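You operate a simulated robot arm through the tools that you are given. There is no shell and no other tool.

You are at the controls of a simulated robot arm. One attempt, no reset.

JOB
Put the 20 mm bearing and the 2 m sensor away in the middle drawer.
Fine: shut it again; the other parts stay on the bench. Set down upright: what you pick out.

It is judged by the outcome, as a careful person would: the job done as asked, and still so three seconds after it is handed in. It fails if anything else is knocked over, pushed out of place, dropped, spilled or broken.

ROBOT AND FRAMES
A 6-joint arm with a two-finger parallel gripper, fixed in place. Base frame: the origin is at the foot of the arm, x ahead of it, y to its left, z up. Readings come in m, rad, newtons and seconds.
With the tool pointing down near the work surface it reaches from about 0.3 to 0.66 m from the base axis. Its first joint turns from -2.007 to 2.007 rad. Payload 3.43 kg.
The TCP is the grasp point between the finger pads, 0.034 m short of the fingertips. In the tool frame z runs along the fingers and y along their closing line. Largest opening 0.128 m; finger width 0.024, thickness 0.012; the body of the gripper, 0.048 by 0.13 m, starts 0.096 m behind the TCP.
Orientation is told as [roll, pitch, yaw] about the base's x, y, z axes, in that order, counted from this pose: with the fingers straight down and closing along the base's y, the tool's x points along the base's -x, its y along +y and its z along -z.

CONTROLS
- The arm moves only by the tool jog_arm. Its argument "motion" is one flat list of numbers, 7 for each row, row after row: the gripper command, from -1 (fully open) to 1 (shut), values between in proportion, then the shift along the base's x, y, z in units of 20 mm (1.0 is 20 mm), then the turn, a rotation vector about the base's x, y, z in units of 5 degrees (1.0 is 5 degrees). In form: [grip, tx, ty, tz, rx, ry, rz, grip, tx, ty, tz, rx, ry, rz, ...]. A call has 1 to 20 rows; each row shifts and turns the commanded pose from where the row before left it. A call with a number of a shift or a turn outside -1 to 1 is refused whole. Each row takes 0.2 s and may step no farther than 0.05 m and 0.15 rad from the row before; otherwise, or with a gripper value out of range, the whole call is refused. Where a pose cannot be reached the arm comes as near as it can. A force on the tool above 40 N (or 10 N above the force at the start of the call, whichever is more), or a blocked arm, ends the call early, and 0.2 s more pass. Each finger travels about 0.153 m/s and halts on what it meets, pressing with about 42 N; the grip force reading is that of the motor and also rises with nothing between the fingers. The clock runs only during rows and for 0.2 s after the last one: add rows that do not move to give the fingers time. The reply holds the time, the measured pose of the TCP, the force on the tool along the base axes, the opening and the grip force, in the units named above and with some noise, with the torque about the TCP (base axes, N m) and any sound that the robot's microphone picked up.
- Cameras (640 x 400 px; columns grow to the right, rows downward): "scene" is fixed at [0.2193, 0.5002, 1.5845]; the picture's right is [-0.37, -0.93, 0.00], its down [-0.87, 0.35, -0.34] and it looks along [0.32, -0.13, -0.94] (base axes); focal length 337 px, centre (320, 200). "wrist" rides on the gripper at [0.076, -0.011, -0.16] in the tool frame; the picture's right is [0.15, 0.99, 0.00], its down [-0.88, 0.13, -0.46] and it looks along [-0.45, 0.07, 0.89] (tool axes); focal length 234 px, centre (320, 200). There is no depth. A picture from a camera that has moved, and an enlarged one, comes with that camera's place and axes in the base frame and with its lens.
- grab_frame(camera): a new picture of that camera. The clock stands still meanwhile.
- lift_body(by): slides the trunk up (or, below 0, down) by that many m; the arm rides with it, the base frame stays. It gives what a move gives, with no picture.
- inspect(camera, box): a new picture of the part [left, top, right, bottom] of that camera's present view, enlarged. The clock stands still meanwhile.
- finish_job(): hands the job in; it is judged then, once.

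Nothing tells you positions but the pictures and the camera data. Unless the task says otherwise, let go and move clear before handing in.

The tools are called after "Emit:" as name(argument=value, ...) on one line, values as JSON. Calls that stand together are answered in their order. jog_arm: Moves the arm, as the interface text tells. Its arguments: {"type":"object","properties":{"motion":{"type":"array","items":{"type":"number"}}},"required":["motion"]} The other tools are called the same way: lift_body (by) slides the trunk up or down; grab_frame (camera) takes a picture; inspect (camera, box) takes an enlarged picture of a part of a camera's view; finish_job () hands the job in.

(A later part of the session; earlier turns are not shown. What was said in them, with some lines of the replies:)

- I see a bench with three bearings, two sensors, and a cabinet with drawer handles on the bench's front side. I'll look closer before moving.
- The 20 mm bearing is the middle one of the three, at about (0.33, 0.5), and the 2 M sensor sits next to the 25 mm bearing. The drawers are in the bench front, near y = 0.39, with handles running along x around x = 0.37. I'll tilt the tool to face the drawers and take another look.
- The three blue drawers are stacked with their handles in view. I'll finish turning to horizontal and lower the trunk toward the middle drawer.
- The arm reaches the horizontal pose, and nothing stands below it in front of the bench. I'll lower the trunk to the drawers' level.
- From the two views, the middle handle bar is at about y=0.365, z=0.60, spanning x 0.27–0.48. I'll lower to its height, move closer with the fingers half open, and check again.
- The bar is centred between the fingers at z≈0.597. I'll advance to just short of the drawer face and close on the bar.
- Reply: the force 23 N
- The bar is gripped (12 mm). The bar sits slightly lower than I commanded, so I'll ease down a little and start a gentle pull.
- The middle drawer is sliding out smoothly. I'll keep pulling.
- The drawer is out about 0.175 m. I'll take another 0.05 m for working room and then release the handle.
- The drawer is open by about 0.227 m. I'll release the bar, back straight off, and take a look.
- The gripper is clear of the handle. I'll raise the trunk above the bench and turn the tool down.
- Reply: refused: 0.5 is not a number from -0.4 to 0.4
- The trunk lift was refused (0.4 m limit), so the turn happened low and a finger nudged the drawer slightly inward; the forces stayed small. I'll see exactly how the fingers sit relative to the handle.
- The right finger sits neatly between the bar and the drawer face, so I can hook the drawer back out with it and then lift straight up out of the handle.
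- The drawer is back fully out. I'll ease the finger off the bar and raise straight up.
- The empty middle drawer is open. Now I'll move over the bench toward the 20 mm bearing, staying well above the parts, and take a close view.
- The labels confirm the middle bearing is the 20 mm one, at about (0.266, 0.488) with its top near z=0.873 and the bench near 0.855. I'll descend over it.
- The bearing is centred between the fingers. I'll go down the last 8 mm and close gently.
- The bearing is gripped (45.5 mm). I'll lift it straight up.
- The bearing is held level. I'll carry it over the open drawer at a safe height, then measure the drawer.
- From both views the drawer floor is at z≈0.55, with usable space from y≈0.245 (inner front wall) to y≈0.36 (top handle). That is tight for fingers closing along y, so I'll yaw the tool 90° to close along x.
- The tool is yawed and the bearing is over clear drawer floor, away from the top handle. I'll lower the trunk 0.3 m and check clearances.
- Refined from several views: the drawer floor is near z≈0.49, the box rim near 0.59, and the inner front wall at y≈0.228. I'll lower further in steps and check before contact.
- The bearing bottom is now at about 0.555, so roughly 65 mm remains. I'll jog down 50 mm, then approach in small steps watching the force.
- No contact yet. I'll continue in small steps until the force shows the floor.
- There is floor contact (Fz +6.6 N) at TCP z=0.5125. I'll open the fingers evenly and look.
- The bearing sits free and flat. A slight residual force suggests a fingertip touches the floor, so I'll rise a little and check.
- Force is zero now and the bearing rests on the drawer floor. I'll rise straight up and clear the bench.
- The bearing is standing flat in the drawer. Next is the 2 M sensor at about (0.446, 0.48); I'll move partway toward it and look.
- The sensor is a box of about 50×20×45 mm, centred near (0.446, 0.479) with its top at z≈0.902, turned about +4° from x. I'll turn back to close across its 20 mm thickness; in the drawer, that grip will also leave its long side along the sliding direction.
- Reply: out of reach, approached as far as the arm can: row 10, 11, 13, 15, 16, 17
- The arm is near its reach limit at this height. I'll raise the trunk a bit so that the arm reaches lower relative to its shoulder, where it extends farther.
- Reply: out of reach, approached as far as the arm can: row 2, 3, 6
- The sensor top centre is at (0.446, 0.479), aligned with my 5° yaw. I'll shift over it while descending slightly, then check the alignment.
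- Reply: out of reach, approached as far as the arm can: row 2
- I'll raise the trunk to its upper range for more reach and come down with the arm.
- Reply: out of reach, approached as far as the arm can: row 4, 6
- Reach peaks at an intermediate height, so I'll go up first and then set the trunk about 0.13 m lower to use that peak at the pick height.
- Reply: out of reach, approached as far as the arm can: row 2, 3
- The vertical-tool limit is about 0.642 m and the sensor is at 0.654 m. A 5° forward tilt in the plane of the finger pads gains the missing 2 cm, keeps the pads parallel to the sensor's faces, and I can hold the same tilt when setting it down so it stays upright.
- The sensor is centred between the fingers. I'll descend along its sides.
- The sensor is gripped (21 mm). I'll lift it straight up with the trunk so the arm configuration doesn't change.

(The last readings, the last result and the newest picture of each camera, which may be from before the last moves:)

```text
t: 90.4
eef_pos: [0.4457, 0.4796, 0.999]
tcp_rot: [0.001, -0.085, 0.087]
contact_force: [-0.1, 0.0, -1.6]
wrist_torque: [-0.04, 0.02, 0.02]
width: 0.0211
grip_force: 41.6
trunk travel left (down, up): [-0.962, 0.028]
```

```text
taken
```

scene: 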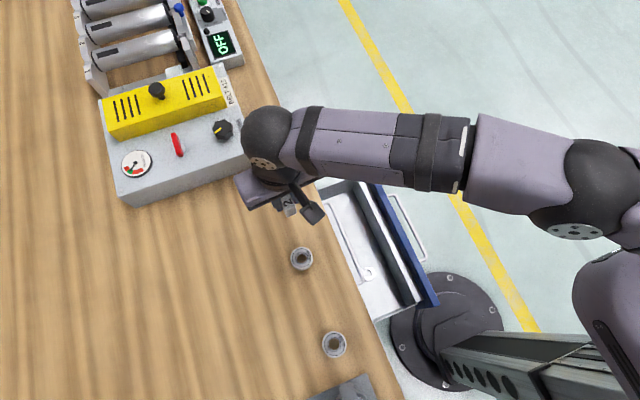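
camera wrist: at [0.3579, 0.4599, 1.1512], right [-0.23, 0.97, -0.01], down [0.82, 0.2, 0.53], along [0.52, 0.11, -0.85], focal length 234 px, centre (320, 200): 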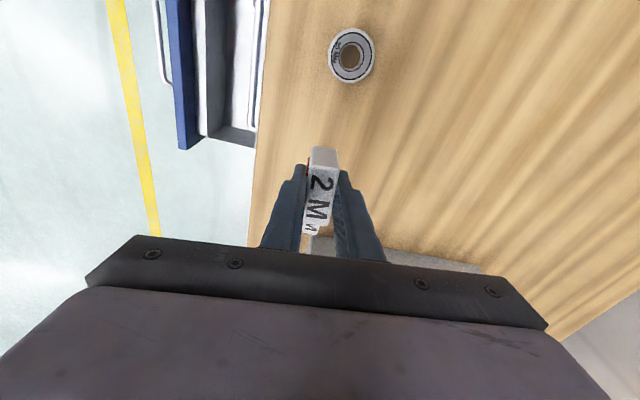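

The sensor is held. I'll carry it back over the drawer, then yaw.

Emit:
jog_arm(motion=[1, -0.13, -0.9, 0, 0, 0, 0, 1, -0.13, -0.9, 0, 0, 0, 0, 1, -0.13, -0.9, 0, 0, 0, 0, 1, -0.13, -0.9, 0, 0, 0, 0, 1, -0.13, -0.9, 0, 0, 0, 0, 1, -0.13, -0.9, 0, 0, 0, 0, 1, -0.13, -0.9, 0, 0, 0, 0, 1, -0.13, -0.9, 0, 0, 0, 0, 1, -0.13, -0.9, 0, 0, 0, 0, 1, -0.13, -0.9, 0, 0, 0, 0, 1, 0, 0, 0, 0, 0, 0])

Emit:
jog_arm(motion=[1, 0, 0, 0, 0, 0, 1, 1, 0, 0, 0, 0, 0, 1, 1, 0, 0, 0, 0, 0, 1, 1, 0, 0, 0, 0, 0, 1, 1, 0, 0, 0, 0, 0, 1, 1, 0, 0, 0, 0, 0, 1, 1, 0, 0, 0, 0, 0, 1, 1, 0, 0, 0, 0, 0, 1, 1, 0, 0, 0, 0, 0, 1, 1, 0, 0, 0, 0, 0, 1, 1, 0, 0, 0, 0, 0, 1, 1, 0, 0, 0, 0, 0, 1, 1, 0, 0, 0, 0, 0, 1, 1, 0, 0, 0, 0, 0, 1, 1, 0, 0, 0, 0, 0, 1, 1, 0, 0, 0, 0, 0, 1, 1, 0, 0, 0, 0, 0, 1, 1, 0, 0, 0, 0, 0, 0])

Emit:
grab_frame(camera="wrist")

Emit:
grab_frame(camera="scene")

```text
t: 92.8
eef_pos: [0.4222, 0.2984, 0.9998]
tcp_rot: [0.001, -0.087, 0.088]
contact_force: [0.3, -0.2, -0.5]
wrist_torque: [-0.02, 0.02, -0.02]
width: 0.021
grip_force: 41.5
trunk travel left (down, up): [-0.962, 0.028]
```

```text
t: 96.6
eef_pos: [0.4196, 0.2999, 1.0003]
tcp_rot: [-0.002, -0.087, 1.569]
contact_force: [-0.7, 0.7, -1.5]
wrist_torque: [0.01, 0.0, -0.02]
width: 0.0208
grip_force: 41.6
trunk travel left (down, up): [-0.962, 0.028]
```

```text
taken
camera wrist: at [0.4318, 0.2096, 1.1517], right [-0.99, -0.15, -0.01], down [-0.13, 0.84, 0.53], along [-0.07, 0.53, -0.85], focal length 234 px, centre (320, 200)
```

wrist: 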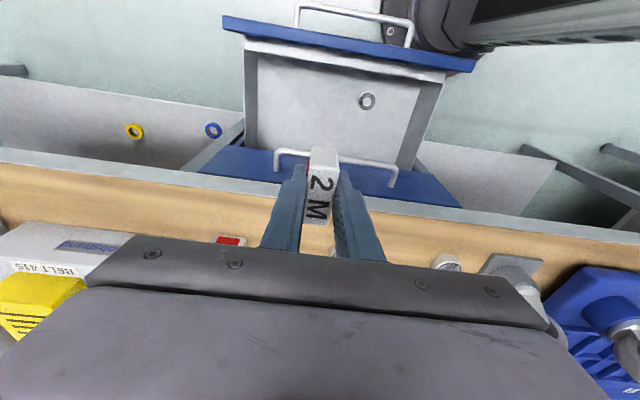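

```text
taken
```

scene: 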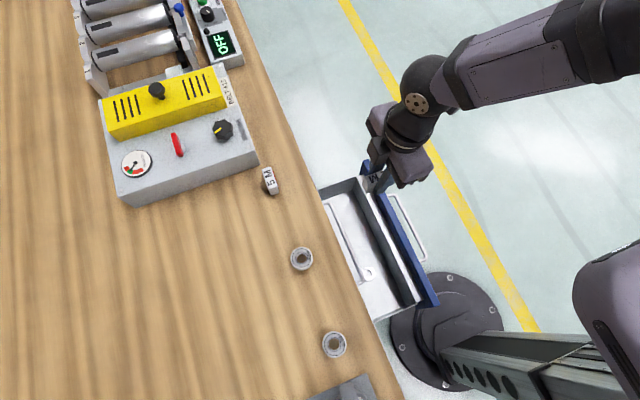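

The sensor is over clear drawer floor at x≈0.42, well clear of the bearing at x≈0.30. Lowering the trunk.

Emit:
lift_body(by=-0.3)

Emit:
grab_frame(camera="wrist")

Emit:
grab_frame(camera="scene")

```text
t: 99.6
eef_pos: [0.42, 0.3007, 0.6997]
tcp_rot: [0.001, -0.087, 1.57]
contact_force: [-0.1, 0.2, -0.3]
wrist_torque: [0.0, 0.03, 0.0]
width: 0.0208
grip_force: 41.7
trunk travel left (down, up): [-0.662, 0.328]
```

```text
taken
camera wrist: at [0.4316, 0.2096, 0.8517], right [-0.99, -0.15, -0.01], down [-0.13, 0.84, 0.53], along [-0.07, 0.53, -0.85], focal length 234 px, centre (320, 200)
```

wrist: 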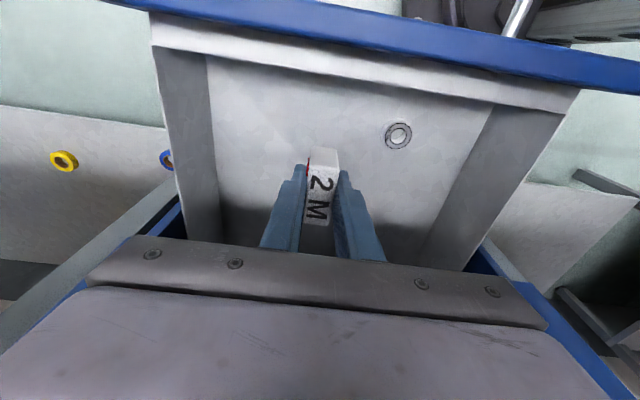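

```text
taken
```

scene: 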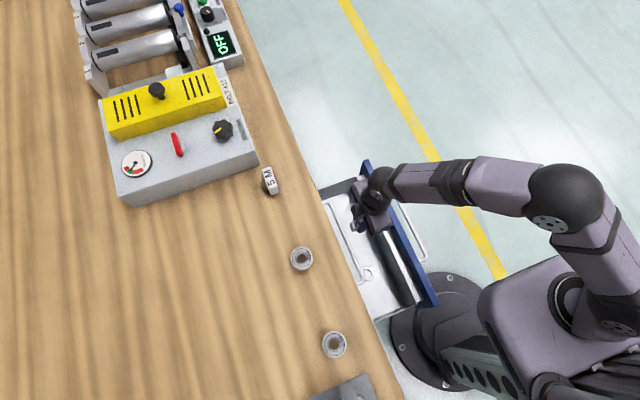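

The camera housing will come close above the drawer's front panel, so I'll shift 12 mm inward, lower further, and check.

Emit:
jog_arm(motion=[1, 0, 0.3, 0, 0, 0, 0, 1, 0, 0.3, 0, 0, 0, 0, 1, 0, 0, 0, 0, 0, 0])

Emit:
lift_body(by=-0.1)

Emit:
grab_frame(camera="wrist")

Emit:
inspect(camera="scene", box=[310, 140, 470, 320])

```text
t: 100.4
eef_pos: [0.4194, 0.3105, 0.6997]
tcp_rot: [0.001, -0.087, 1.572]
contact_force: [0.1, -0.3, -0.6]
wrist_torque: [0.02, 0.01, -0.01]
width: 0.021
grip_force: 42.5
trunk travel left (down, up): [-0.662, 0.328]
```

```text
t: 101.7
eef_pos: [0.4198, 0.3112, 0.5995]
tcp_rot: [0.001, -0.088, 1.572]
contact_force: [0.5, -0.5, -0.9]
wrist_torque: [0.01, 0.0, 0.0]
width: 0.021
grip_force: 42.6
trunk travel left (down, up): [-0.562, 0.428]
```

```text
taken
camera wrist: at [0.4317, 0.2206, 0.751], right [-0.99, -0.15, -0.01], down [-0.13, 0.84, 0.53], along [-0.07, 0.53, -0.85], focal length 234 px, centre (320, 200)
```

wrist: 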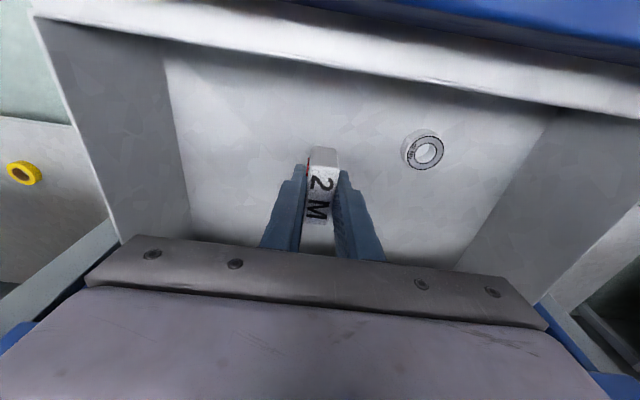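

```text
2.22 times, centred on (390, 230) of scene
camera zoom: at [0.2193, 0.5002, 1.5845], right [-0.37, -0.93, 0.0], down [-0.87, 0.35, -0.34], along [0.32, -0.13, -0.94], focal length 748 px, centre (164, 133)
```

zoom: 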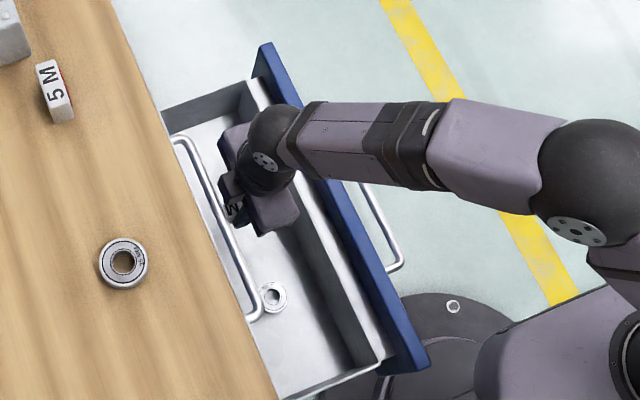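

Clearances look good. I'll continue down: 60 mm by trunk, then small jogs.

Emit:
lift_body(by=-0.06)

Emit:
jog_arm(motion=[1, 0, 0, -0.15, 0, 0, 0, 1, 0, 0, -0.15, 0, 0, 0, 1, 0, 0, -0.15, 0, 0, 0, 1, 0, 0, 0, 0, 0, 0])

Emit:
inspect(camera="wrist", box=[220, 100, 480, 260])

```text
t: 102.7
eef_pos: [0.4209, 0.3103, 0.539]
tcp_rot: [0.001, -0.088, 1.57]
contact_force: [0.2, 0.2, -0.8]
wrist_torque: [-0.01, 0.02, 0.0]
width: 0.0211
grip_force: 42.3
trunk travel left (down, up): [-0.502, 0.488]
```

```text
t: 103.7
eef_pos: [0.4215, 0.3114, 0.5301]
tcp_rot: [0.001, -0.087, 1.571]
contact_force: [-0.2, 0.6, -0.9]
wrist_torque: [0.02, 0.04, -0.02]
width: 0.0211
grip_force: 41.8
trunk travel left (down, up): [-0.502, 0.488]
```

```text
2.46 times, centred on (350, 180) of wrist
camera zoom: at [0.4321, 0.2208, 0.6819], right [-0.99, -0.14, -0.01], down [-0.13, 0.84, 0.53], along [-0.07, 0.53, -0.85], focal length 576 px, centre (246, 249)
```

zoom: 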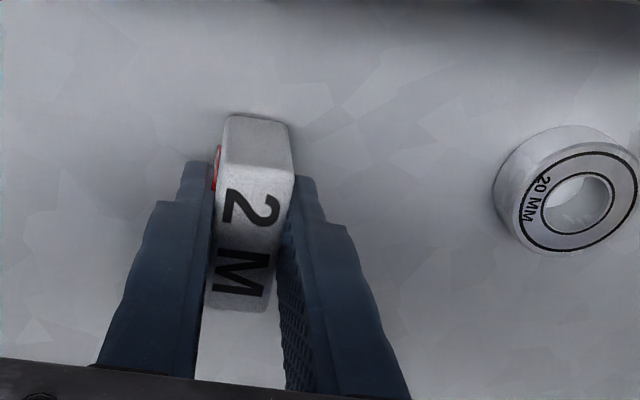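

Emit:
jog_arm(motion=[1, 0, 0, -0.15, 0, 0, 0, 1, 0, 0, -0.15, 0, 0, 0, 1, 0, 0, -0.1, 0, 0, 0, 1, 0, 0, 0, 0, 0, 0])

```text
t: 104.7
eef_pos: [0.4202, 0.3101, 0.5228]
tcp_rot: [0.0, -0.087, 1.572]
contact_force: [-0.5, 0.1, -0.5]
wrist_torque: [-0.02, -0.02, 0.03]
width: 0.0207
grip_force: 42.4
trunk travel left (down, up): [-0.502, 0.488]
```

Emit:
jog_arm(motion=[1, 0, 0, -0.1, 0, 0, 0, 1, 0, 0, -0.1, 0, 0, 0, 1, 0, 0, 0, 0, 0, 0])

```text
t: 105.5
eef_pos: [0.4206, 0.3103, 0.517]
tcp_rot: [0.001, -0.088, 1.571]
contact_force: [-1.4, 0.1, -0.9]
wrist_torque: [-0.02, 0.0, 0.01]
width: 0.0212
grip_force: 42.2
trunk travel left (down, up): [-0.502, 0.488]
```

Emit:
jog_arm(motion=[1, 0, 0, -0.08, 0, 0, 0, 1, 0, 0, 0, 0, 0, 0])

```text
t: 106.1
eef_pos: [0.4199, 0.3109, 0.5176]
tcp_rot: [-0.003, -0.09, 1.57]
contact_force: [-1.6, -1.0, 9.2]
wrist_torque: [-0.29, 0.06, -0.01]
width: 0.021
grip_force: 42.3
trunk travel left (down, up): [-0.502, 0.488]
```

Floor contact is detected (Fz 9 N). I'll check that the sensor looks level, then release.

Emit:
inspect(camera="wrist", box=[220, 100, 480, 260])

Emit:
jog_arm(motion=[0.6, 0, 0, 0, 0, 0, 0, 0.5, 0, 0, 0, 0, 0, 0, 0.4, 0, 0, 0, 0, 0, 0, 0.4, 0, 0, 0, 0, 0, 0])

Emit:
inspect(camera="wrist", box=[220, 100, 480, 260])

```text
2.46 times, centred on (350, 180) of wrist
camera zoom: at [0.4322, 0.2205, 0.6694], right [-0.99, -0.15, -0.01], down [-0.13, 0.84, 0.53], along [-0.07, 0.53, -0.85], focal length 576 px, centre (246, 249)
```

zoom: 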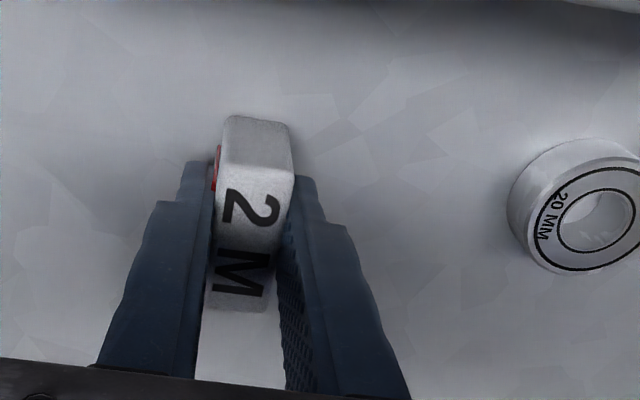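

```text
t: 107.1
eef_pos: [0.4212, 0.3114, 0.5164]
tcp_rot: [0.0, -0.086, 1.571]
contact_force: [0.2, 0.0, 0.2]
wrist_torque: [-0.02, 0.01, -0.01]
width: 0.0384
grip_force: 0.0
trunk travel left (down, up): [-0.502, 0.488]
```

```text
2.46 times, centred on (350, 180) of wrist
camera zoom: at [0.4324, 0.2207, 0.6684], right [-0.99, -0.15, -0.01], down [-0.13, 0.84, 0.53], along [-0.07, 0.53, -0.85], focal length 576 px, centre (246, 249)
```

zoom: 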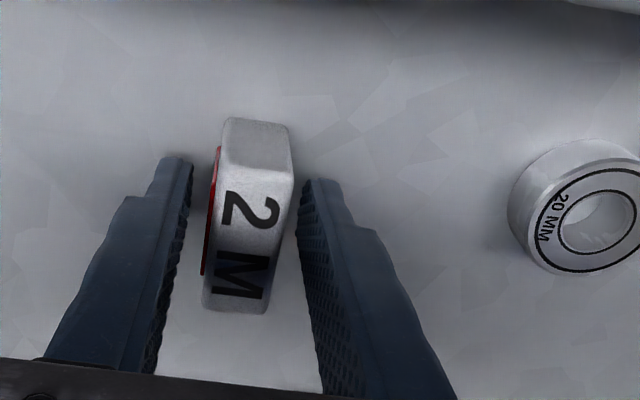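

The sensor stands free and upright. I'll open slightly more and rise straight up.

Emit:
jog_arm(motion=[0.25, 0, 0, 0, 0, 0, 0, 0.25, 0, 0, 0.2, 0, 0, 0, 0.25, 0, 0, 0.5, 0, 0, 0, 0.25, 0, 0, 0.8, 0, 0, 0, 0.25, 0, 0, 1, 0, 0, 0, 0.25, 0, 0, 1, 0, 0, 0, 0.25, 0, 0, 0, 0, 0, 0])

Emit:
grab_frame(camera="wrist")

Emit:
lift_body(by=0.4)

Emit:
grab_frame(camera="wrist")

Emit:
grab_frame(camera="scene")

```text
t: 108.7
eef_pos: [0.4209, 0.3098, 0.5871]
tcp_rot: [-0.001, -0.088, 1.57]
contact_force: [0.3, -0.5, 0.3]
wrist_torque: [-0.03, 0.01, 0.03]
width: 0.0479
grip_force: 0.1
trunk travel left (down, up): [-0.502, 0.488]
```

```text
taken
camera wrist: at [0.4322, 0.2199, 0.7396], right [-0.99, -0.14, -0.01], down [-0.13, 0.84, 0.53], along [-0.07, 0.53, -0.85], focal length 234 px, centre (320, 200)
```

wrist: 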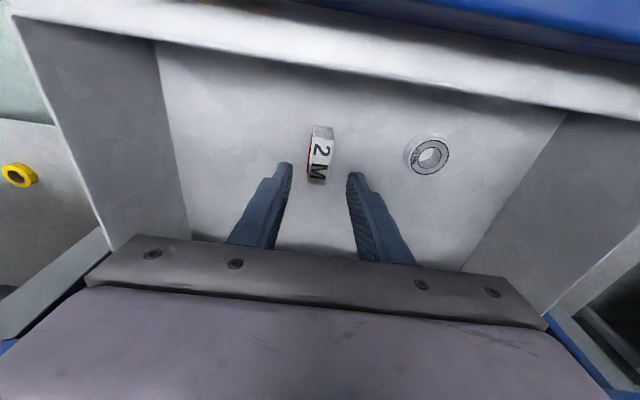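

```text
t: 112.5
eef_pos: [0.4213, 0.3095, 0.9877]
tcp_rot: [0.001, -0.09, 1.571]
contact_force: [0.3, -0.5, 0.2]
wrist_torque: [-0.02, 0.05, -0.02]
width: 0.048
grip_force: 0.1
trunk travel left (down, up): [-0.902, 0.088]
```

```text
taken
camera wrist: at [0.4322, 0.22, 1.1392], right [-0.99, -0.15, -0.01], down [-0.13, 0.84, 0.53], along [-0.07, 0.53, -0.85], focal length 234 px, centre (320, 200)
```

wrist: 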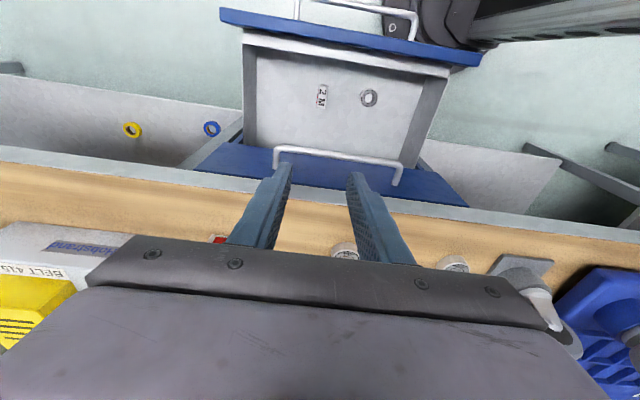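

```text
taken
```

scene: 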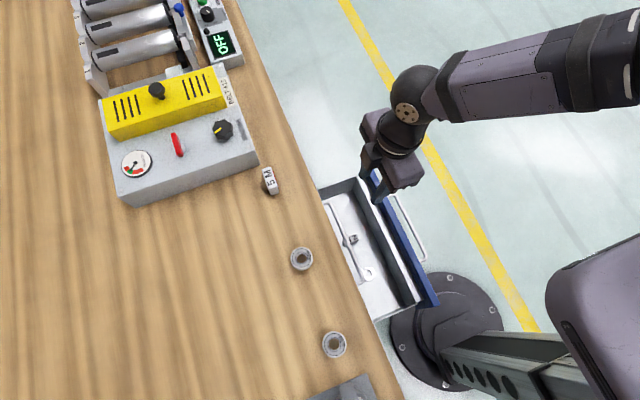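

Both parts are upright in the drawer. To close it, I'll re-grip the middle handle the same way I opened it. First I move away high up, undo the tilt, and turn the yaw back.

Emit:
jog_arm(motion=[0.25, -0.18, -0.97, 0.54, -0.5, 0, 0, 0.25, -0.18, -0.97, 0.54, -0.5, 0, 0, 0.25, -0.18, -0.97, 0.54, 0, 0, 0, 0.25, -0.18, -0.97, 0.54, 0, 0, 0, 0.25, -0.18, -0.97, 0.54, 0, 0, 0, 0.25, -0.18, -0.97, 0.54, 0, 0, 0, 0.25, -0.18, -0.97, 0.54, 0, 0, 0, 0.25, -0.18, -0.97, 0.54, 0, 0, 0, 0.25, -0.18, -0.97, 0.54, 0, 0, 0, 0.25, -0.18, -0.6, 0.54, 0, 0, 0, 0.25, -0.18, 0, 0.54, 0, 0, 0, 0.25, -0.18, 0, 0.54, 0, 0, 0, 0.25, -0.1, 0, 0.5, 0, 0, 0, 0.25, 0, 0, 0, 0, 0, 0])

Emit:
jog_arm(motion=[0, 0, 0, 0, 0, 0, -1, 0, 0, 0, 0, 0, 0, -1, 0, 0, 0, 0, 0, 0, -1, 0, 0, 0, 0, 0, 0, -1, 0, 0, 0, 0, 0, 0, -1, 0, 0, 0, 0, 0, 0, -1, 0, 0, 0, 0, 0, 0, -1, 0, 0, 0, 0, 0, 0, -1, 0, 0, 0, 0, 0, 0, -1, 0, 0, 0, 0, 0, 0, -1, 0, 0, 0, 0, 0, 0, -1, 0, 0, 0, 0, 0, 0, -1, 0, 0, 0, 0, 0, 0, -1, 0, 0, 0, 0, 0, 0, -1, 0, 0, 0, 0, 0, 0, -1, 0, 0, 0, 0, 0, 0, -1, 0, 0, 0, 0, 0, 0, -1, 0, 0, 0, 0, 0, 0, -1])

Emit:
grab_frame(camera="scene")

```text
t: 115.5
eef_pos: [0.3751, 0.1244, 1.1268]
tcp_rot: [-0.001, 0.001, 1.57]
contact_force: [-0.1, 0.0, -0.4]
wrist_torque: [-0.02, -0.01, -0.01]
width: 0.0479
grip_force: 0.0
trunk travel left (down, up): [-0.902, 0.088]
```

```text
t: 119.3
eef_pos: [0.3744, 0.1226, 1.127]
tcp_rot: [0.001, 0.001, -0.002]
contact_force: [-0.1, -0.2, 0.9]
wrist_torque: [0.02, 0.03, 0.0]
width: 0.064
grip_force: 0.0
trunk travel left (down, up): [-0.902, 0.088]
```

```text
taken
```

scene: 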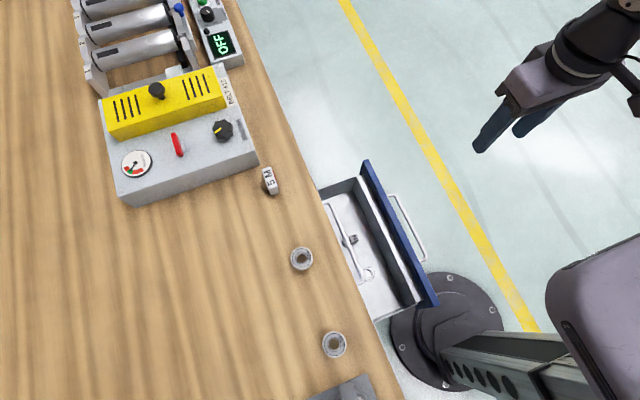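

Now I'll roll the tool to horizontal, still high above everything, while backing off to y≈0.058.

Emit:
jog_arm(motion=[0, 0, -0.18, 0, 1, 0, 0, 0, 0, -0.18, 0, 1, 0, 0, 0, 0, -0.18, 0, 1, 0, 0, 0, 0, -0.18, 0, 1, 0, 0, 0, 0, -0.18, 0, 1, 0, 0, 0, 0, -0.18, 0, 1, 0, 0, 0, 0, -0.18, 0, 1, 0, 0, 0, 0, -0.18, 0, 1, 0, 0, 0, 0, -0.18, 0, 1, 0, 0, 0, 0, -0.18, 0, 1, 0, 0, 0, 0, -0.18, 0, 1, 0, 0, 0, 0, -0.18, 0, 1, 0, 0, 0, 0, -0.18, 0, 1, 0, 0, 0, 0, -0.18, 0, 1, 0, 0, 0, 0, -0.18, 0, 1, 0, 0, 0, 0, -0.18, 0, 1, 0, 0, 0, 0, -0.18, 0, 1, 0, 0, 0, 0, -0.18, 0, 1, 0, 0, 0, 0, 0, 0, 0, 0, 0])

```text
t: 123.3
eef_pos: [0.3751, 0.0586, 1.1265]
tcp_rot: [1.572, 0.0, -0.005]
contact_force: [0.4, 0.6, 0.4]
wrist_torque: [-0.01, -0.03, 0.0]
width: 0.0638
grip_force: 0.0
trunk travel left (down, up): [-0.902, 0.088]
```

Emit:
lift_body(by=-0.4)

Emit:
lift_body(by=-0.131)

Emit:
grab_frame(camera="wrist")

Emit:
grab_frame(camera="scene")

```text
t: 127.2
eef_pos: [0.3756, 0.0588, 0.7271]
tcp_rot: [1.573, 0.0, 0.001]
contact_force: [0.0, -0.5, -0.8]
wrist_torque: [-0.02, -0.02, -0.01]
width: 0.0641
grip_force: 0.1
trunk travel left (down, up): [-0.502, 0.488]
```

```text
t: 128.8
eef_pos: [0.3753, 0.059, 0.5962]
tcp_rot: [1.57, -0.002, 0.001]
contact_force: [-0.6, -0.1, -0.7]
wrist_torque: [-0.01, 0.0, 0.0]
width: 0.064
grip_force: 0.1
trunk travel left (down, up): [-0.371, 0.619]
```

```text
taken
camera wrist: at [0.3, -0.1019, 0.5843], right [-0.15, 0.0, 0.99], down [0.88, -0.46, 0.13], along [0.45, 0.89, 0.07], focal length 234 px, centre (320, 200)
```

wrist: 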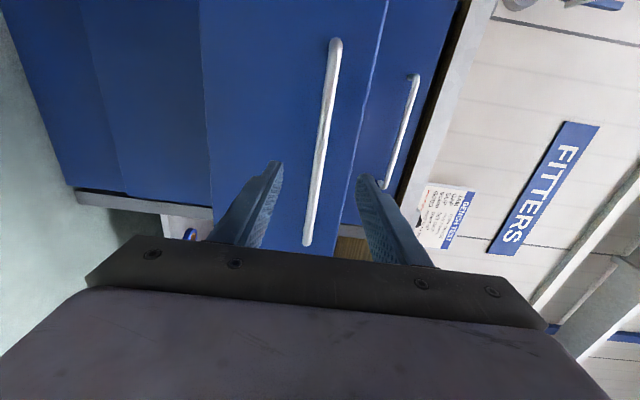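

```text
taken
```

scene: 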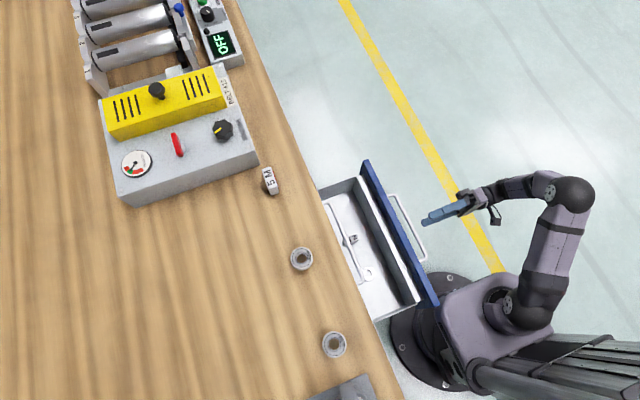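

The view matches the one at release. I'll advance onto the bar and grip it.

Emit:
jog_arm(motion=[0, 0, 0.6, -0.1, 0, 0, 0, 0, 0, 0.7, 0, 0, 0, 0, 0, 0, 0.7, 0, 0, 0, 0, 0, 0, 0.7, 0, 0, 0, 0, 0, 0, 0.5, 0, 0, 0, 0, 0, 0, 0, 0, 0, 0, 0])

Emit:
jog_arm(motion=[0.4, 0, 0, 0, 0, 0, 0, 0.7, 0, 0, 0, 0, 0, 0, 1, 0, 0, 0, 0, 0, 0, 1, 0, 0, 0, 0, 0, 0])

Emit:
grab_frame(camera="wrist")

Emit:
grab_frame(camera="scene")

```text
t: 130.2
eef_pos: [0.3764, 0.1235, 0.594]
tcp_rot: [1.572, 0.002, 0.0]
contact_force: [0.9, -1.0, 0.0]
wrist_torque: [0.02, -0.02, 0.03]
width: 0.0641
grip_force: 0.0
trunk travel left (down, up): [-0.371, 0.619]
```

```text
t: 131.2
eef_pos: [0.3757, 0.122, 0.5951]
tcp_rot: [1.572, 0.001, -0.003]
contact_force: [2.4, 1.6, 6.1]
wrist_torque: [0.13, 0.03, 0.21]
width: 0.0115
grip_force: 45.2
trunk travel left (down, up): [-0.371, 0.619]
```

```text
taken
camera wrist: at [0.3001, -0.0382, 0.583], right [-0.15, 0.0, 0.99], down [0.88, -0.46, 0.13], along [0.45, 0.89, 0.07], focal length 234 px, centre (320, 200)
```

wrist: 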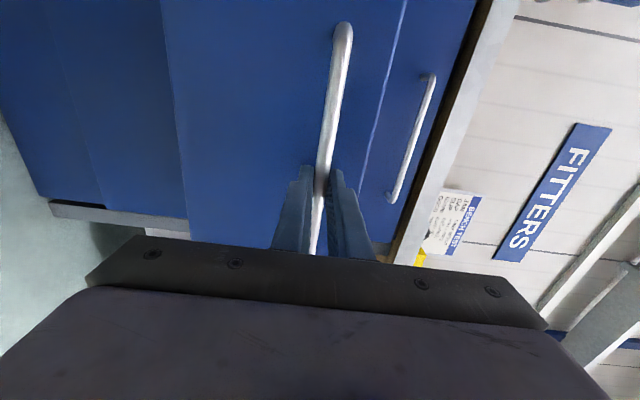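

```text
taken
```

scene: 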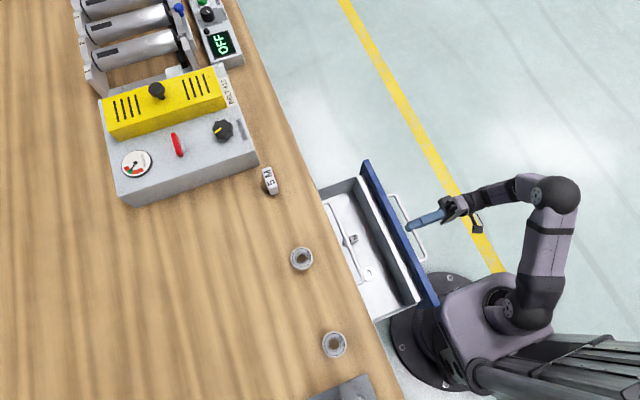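

The bar is gripped. I'll push the drawer in gently with a soft ramp-up, so the sensor stays standing.

Emit:
jog_arm(motion=[1, 0, 0.1, 0, 0, 0, 0, 1, 0, 0.2, 0, 0, 0, 0, 1, 0, 0.3, 0, 0, 0, 0, 1, 0, 0.3, 0, 0, 0, 0, 1, 0, 0.3, 0, 0, 0, 0, 1, 0, 0.3, 0, 0, 0, 0, 1, 0, 0.3, 0, 0, 0, 0, 1, 0, 0.3, 0, 0, 0, 0, 1, 0, 0.3, 0, 0, 0, 0, 1, 0, 0.2, 0, 0, 0, 0, 1, 0, 0.1, 0, 0, 0, 0, 1, 0, 0, 0, 0, 0, 0])

Emit:
inspect(camera="scene", box=[310, 150, 470, 330])

```text
t: 133.8
eef_pos: [0.3766, 0.176, 0.5946]
tcp_rot: [1.57, 0.0, -0.002]
contact_force: [4.1, -1.8, 8.1]
wrist_torque: [0.16, -0.03, -1.32]
width: 0.0115
grip_force: 45.5
trunk travel left (down, up): [-0.371, 0.619]
```

```text
2.22 times, centred on (390, 240) of scene
camera zoom: at [0.2193, 0.5002, 1.5845], right [-0.37, -0.93, 0.0], down [-0.87, 0.35, -0.34], along [0.32, -0.13, -0.94], focal length 748 px, centre (164, 111)
```

zoom: 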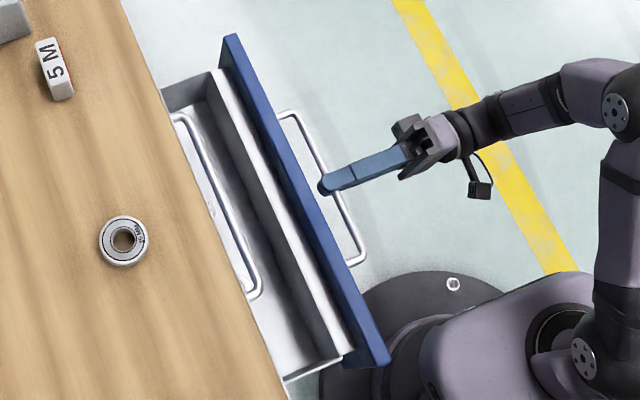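

The drawer is sliding in smoothly; the objects are already passing under the top drawer. Continuing at the same slow pace.

Emit:
jog_arm(motion=[1, 0, 0.1, 0, 0, 0, 0, 1, 0, 0.2, 0, 0, 0, 0, 1, 0, 0.3, 0, 0, 0, 0, 1, 0, 0.3, 0, 0, 0, 0, 1, 0, 0.3, 0, 0, 0, 0, 1, 0, 0.3, 0, 0, 0, 0, 1, 0, 0.3, 0, 0, 0, 0, 1, 0, 0.3, 0, 0, 0, 0, 1, 0, 0.3, 0, 0, 0, 0, 1, 0, 0.3, 0, 0, 0, 0, 1, 0, 0.3, 0, 0, 0, 0, 1, 0, 0.3, 0, 0, 0, 0, 1, 0, 0.3, 0, 0, 0, 0, 1, 0, 0.3, 0, 0, 0, 0, 1, 0, 0.3, 0, 0, 0, 0, 1, 0, 0.3, 0, 0, 0, 0, 1, 0, 0.3, 0, 0, 0, 0, 1, 0, 0.3, 0, 0, 0, 0, 1, 0, 0.2, 0, 0, 0, 0, 1, 0, 0.1, 0, 0, 0, 0])

Emit:
grab_frame(camera="wrist")

Emit:
inspect(camera="scene", box=[310, 150, 470, 330])

```text
t: 137.9
eef_pos: [0.3759, 0.2833, 0.5951]
tcp_rot: [1.575, 0.0, -0.007]
contact_force: [12.1, -0.7, 12.9]
wrist_torque: [0.21, 0.12, 0.84]
width: 0.0115
grip_force: 44.9
trunk travel left (down, up): [-0.371, 0.619]
```

```text
taken
camera wrist: at [0.2993, 0.1233, 0.5825], right [-0.15, 0.0, 0.99], down [0.88, -0.46, 0.13], along [0.46, 0.89, 0.07], focal length 234 px, centre (320, 200)
```

wrist: 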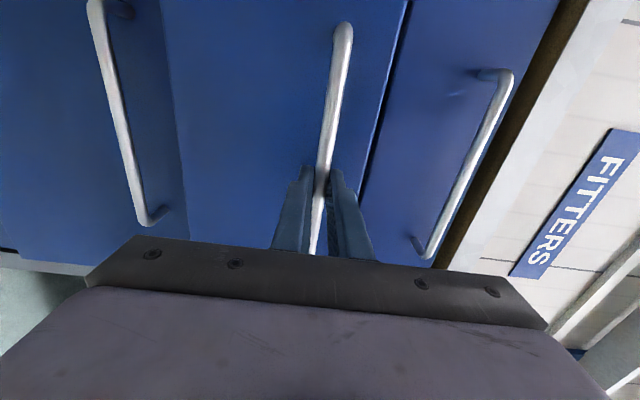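

```text
2.22 times, centred on (390, 240) of scene
camera zoom: at [0.2193, 0.5002, 1.5845], right [-0.37, -0.93, 0.0], down [-0.87, 0.35, -0.34], along [0.32, -0.13, -0.94], focal length 748 px, centre (164, 111)
```

zoom: 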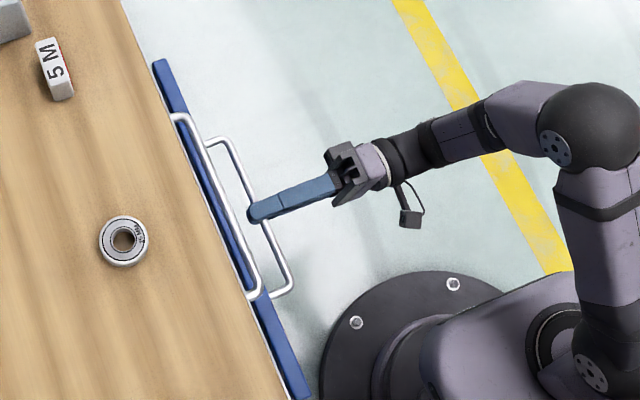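

About 65–70 mm remain. I'll continue slowly, ending with tiny steps to feel the stop.

Emit:
jog_arm(motion=[1, 0, 0.1, 0, 0, 0, 0, 1, 0, 0.2, 0, 0, 0, 0, 1, 0, 0.3, 0, 0, 0, 0, 1, 0, 0.3, 0, 0, 0, 0, 1, 0, 0.3, 0, 0, 0, 0, 1, 0, 0.3, 0, 0, 0, 0, 1, 0, 0.3, 0, 0, 0, 0, 1, 0, 0.3, 0, 0, 0, 0, 1, 0, 0.3, 0, 0, 0, 0, 1, 0, 0.3, 0, 0, 0, 0, 1, 0, 0.2, 0, 0, 0, 0, 1, 0, 0.1, 0, 0, 0, 0, 1, 0, 0, 0, 0, 0, 0])

Emit:
jog_arm(motion=[1, 0, 0.08, 0, 0, 0, 0, 1, 0, 0.08, 0, 0, 0, 0, 1, 0, 0.08, 0, 0, 0, 0, 1, 0, 0, 0, 0, 0, 0])

Emit:
grab_frame(camera="wrist")

Emit:
inspect(camera="scene", box=[310, 150, 470, 330])

```text
t: 140.8
eef_pos: [0.3761, 0.3439, 0.5953]
tcp_rot: [1.573, 0.0, -0.002]
contact_force: [4.0, 3.1, 13.7]
wrist_torque: [0.26, 0.07, -1.01]
width: 0.0118
grip_force: 45.3
trunk travel left (down, up): [-0.371, 0.619]
```

```text
t: 141.8
eef_pos: [0.3747, 0.3485, 0.5956]
tcp_rot: [1.571, 0.001, -0.001]
contact_force: [3.0, -7.1, 10.5]
wrist_torque: [0.17, -0.13, 0.16]
width: 0.0116
grip_force: 45.0
trunk travel left (down, up): [-0.371, 0.619]
```

```text
taken
camera wrist: at [0.3, 0.188, 0.5832], right [-0.15, 0.0, 0.99], down [0.88, -0.46, 0.13], along [0.45, 0.89, 0.07], focal length 234 px, centre (320, 200)
```

wrist: 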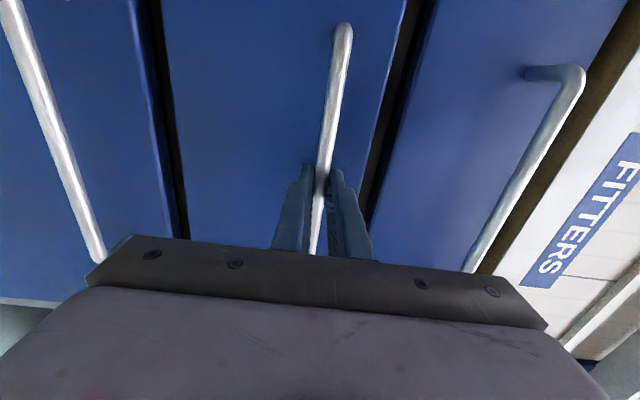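

```text
2.22 times, centred on (390, 240) of scene
camera zoom: at [0.2193, 0.5002, 1.5845], right [-0.37, -0.93, 0.0], down [-0.87, 0.35, -0.34], along [0.32, -0.13, -0.94], focal length 748 px, centre (164, 111)
```

zoom: 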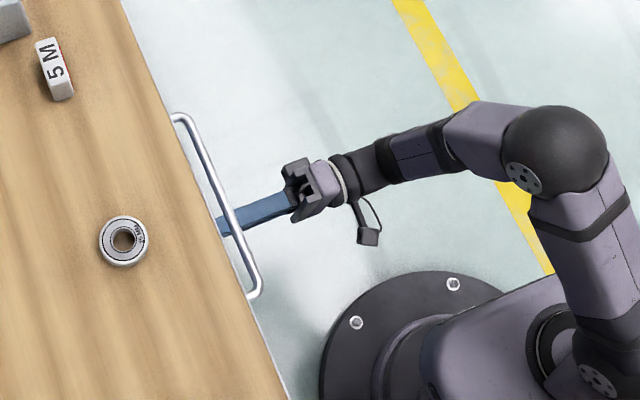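

Fy is now −7 N, likely the end stop. I'll push a touch more to confirm it is fully shut.

Emit:
jog_arm(motion=[1, 0, 0.08, 0, 0, 0, 0, 1, 0, 0.06, 0, 0, 0, 0, 1, 0, 0, 0, 0, 0, 0])

```text
t: 142.6
eef_pos: [0.3759, 0.3496, 0.5958]
tcp_rot: [1.574, 0.001, -0.003]
contact_force: [-0.4, -30.2, 4.8]
wrist_torque: [0.06, -0.13, -0.08]
width: 0.0121
grip_force: 45.1
trunk travel left (down, up): [-0.371, 0.619]
```

The end stop is firmly reached, so the drawer is shut. I'll relax the push, release, and back straight off.

Emit:
jog_arm(motion=[1, 0, -0.08, 0, 0, 0, 0, 0.6, 0, 0, 0, 0, 0, 0, 0.3, 0, 0, 0, 0, 0, 0, 0, 0, 0, 0, 0, 0, 0, 0, 0, 0, 0, 0, 0, 0, 0, 0, -0.4, 0, 0, 0, 0, 0, 0, -0.6, 0, 0, 0, 0, 0, 0, -0.8, 0, 0, 0, 0, 0, 0, -1, 0, 0, 0, 0, 0, 0, -1, 0, 0, 0, 0, 0, 0, -1, 0, 0, 0, 0, 0, 0, -1, 0, 0, 0, 0, 0, 0, 0, 0, 0, 0, 0])

Emit:
grab_frame(camera="wrist")

Emit:
grab_frame(camera="scene")

```text
t: 145.3
eef_pos: [0.3749, 0.2353, 0.5933]
tcp_rot: [1.571, 0.0, 0.001]
contact_force: [0.1, -0.3, -0.2]
wrist_torque: [0.04, -0.01, -0.01]
width: 0.0639
grip_force: 0.1
trunk travel left (down, up): [-0.371, 0.619]
```

```text
taken
camera wrist: at [0.2995, 0.0742, 0.581], right [-0.15, 0.0, 0.99], down [0.88, -0.46, 0.13], along [0.45, 0.89, 0.07], focal length 234 px, centre (320, 200)
```

wrist: 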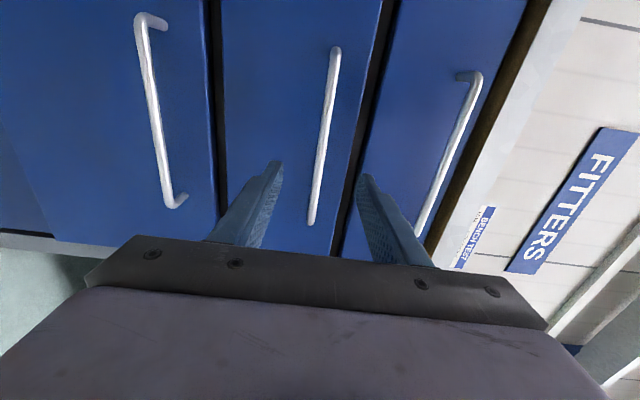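

```text
taken
```

scene: 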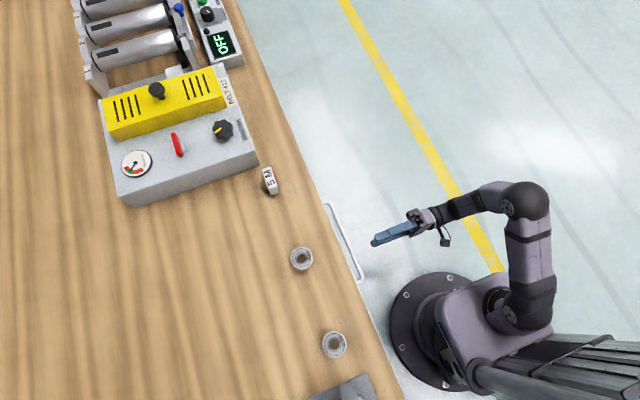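

The middle drawer is flush with its neighbours. The 5 M sensor and the 25 mm and 30 mm bearings are where they started, and the gripper is clear, so I'm handing the job in.

Emit:
finish_job()

```text
The job is handed in.
```

The 20 mm bearing and the 2 m sensor are in the middle drawer, both set down upright, and the drawer is shut against its stop. The last pictures show it flush with the other drawers, and the gripper is clear of the handle.

- **Other parts:** The 5 m sensor and the 25 mm and 30 mm bearings look undisturbed on the bench.
- **One slip:** Early on, a finger nudged the open, empty drawer about 5 cm inward. I pulled it back out before putting anything in it.
- **Not seen:** I couldn't see inside the drawer once it was nearly shut. I closed it slowly with the sensor's long side along the slide so it would stay standing.
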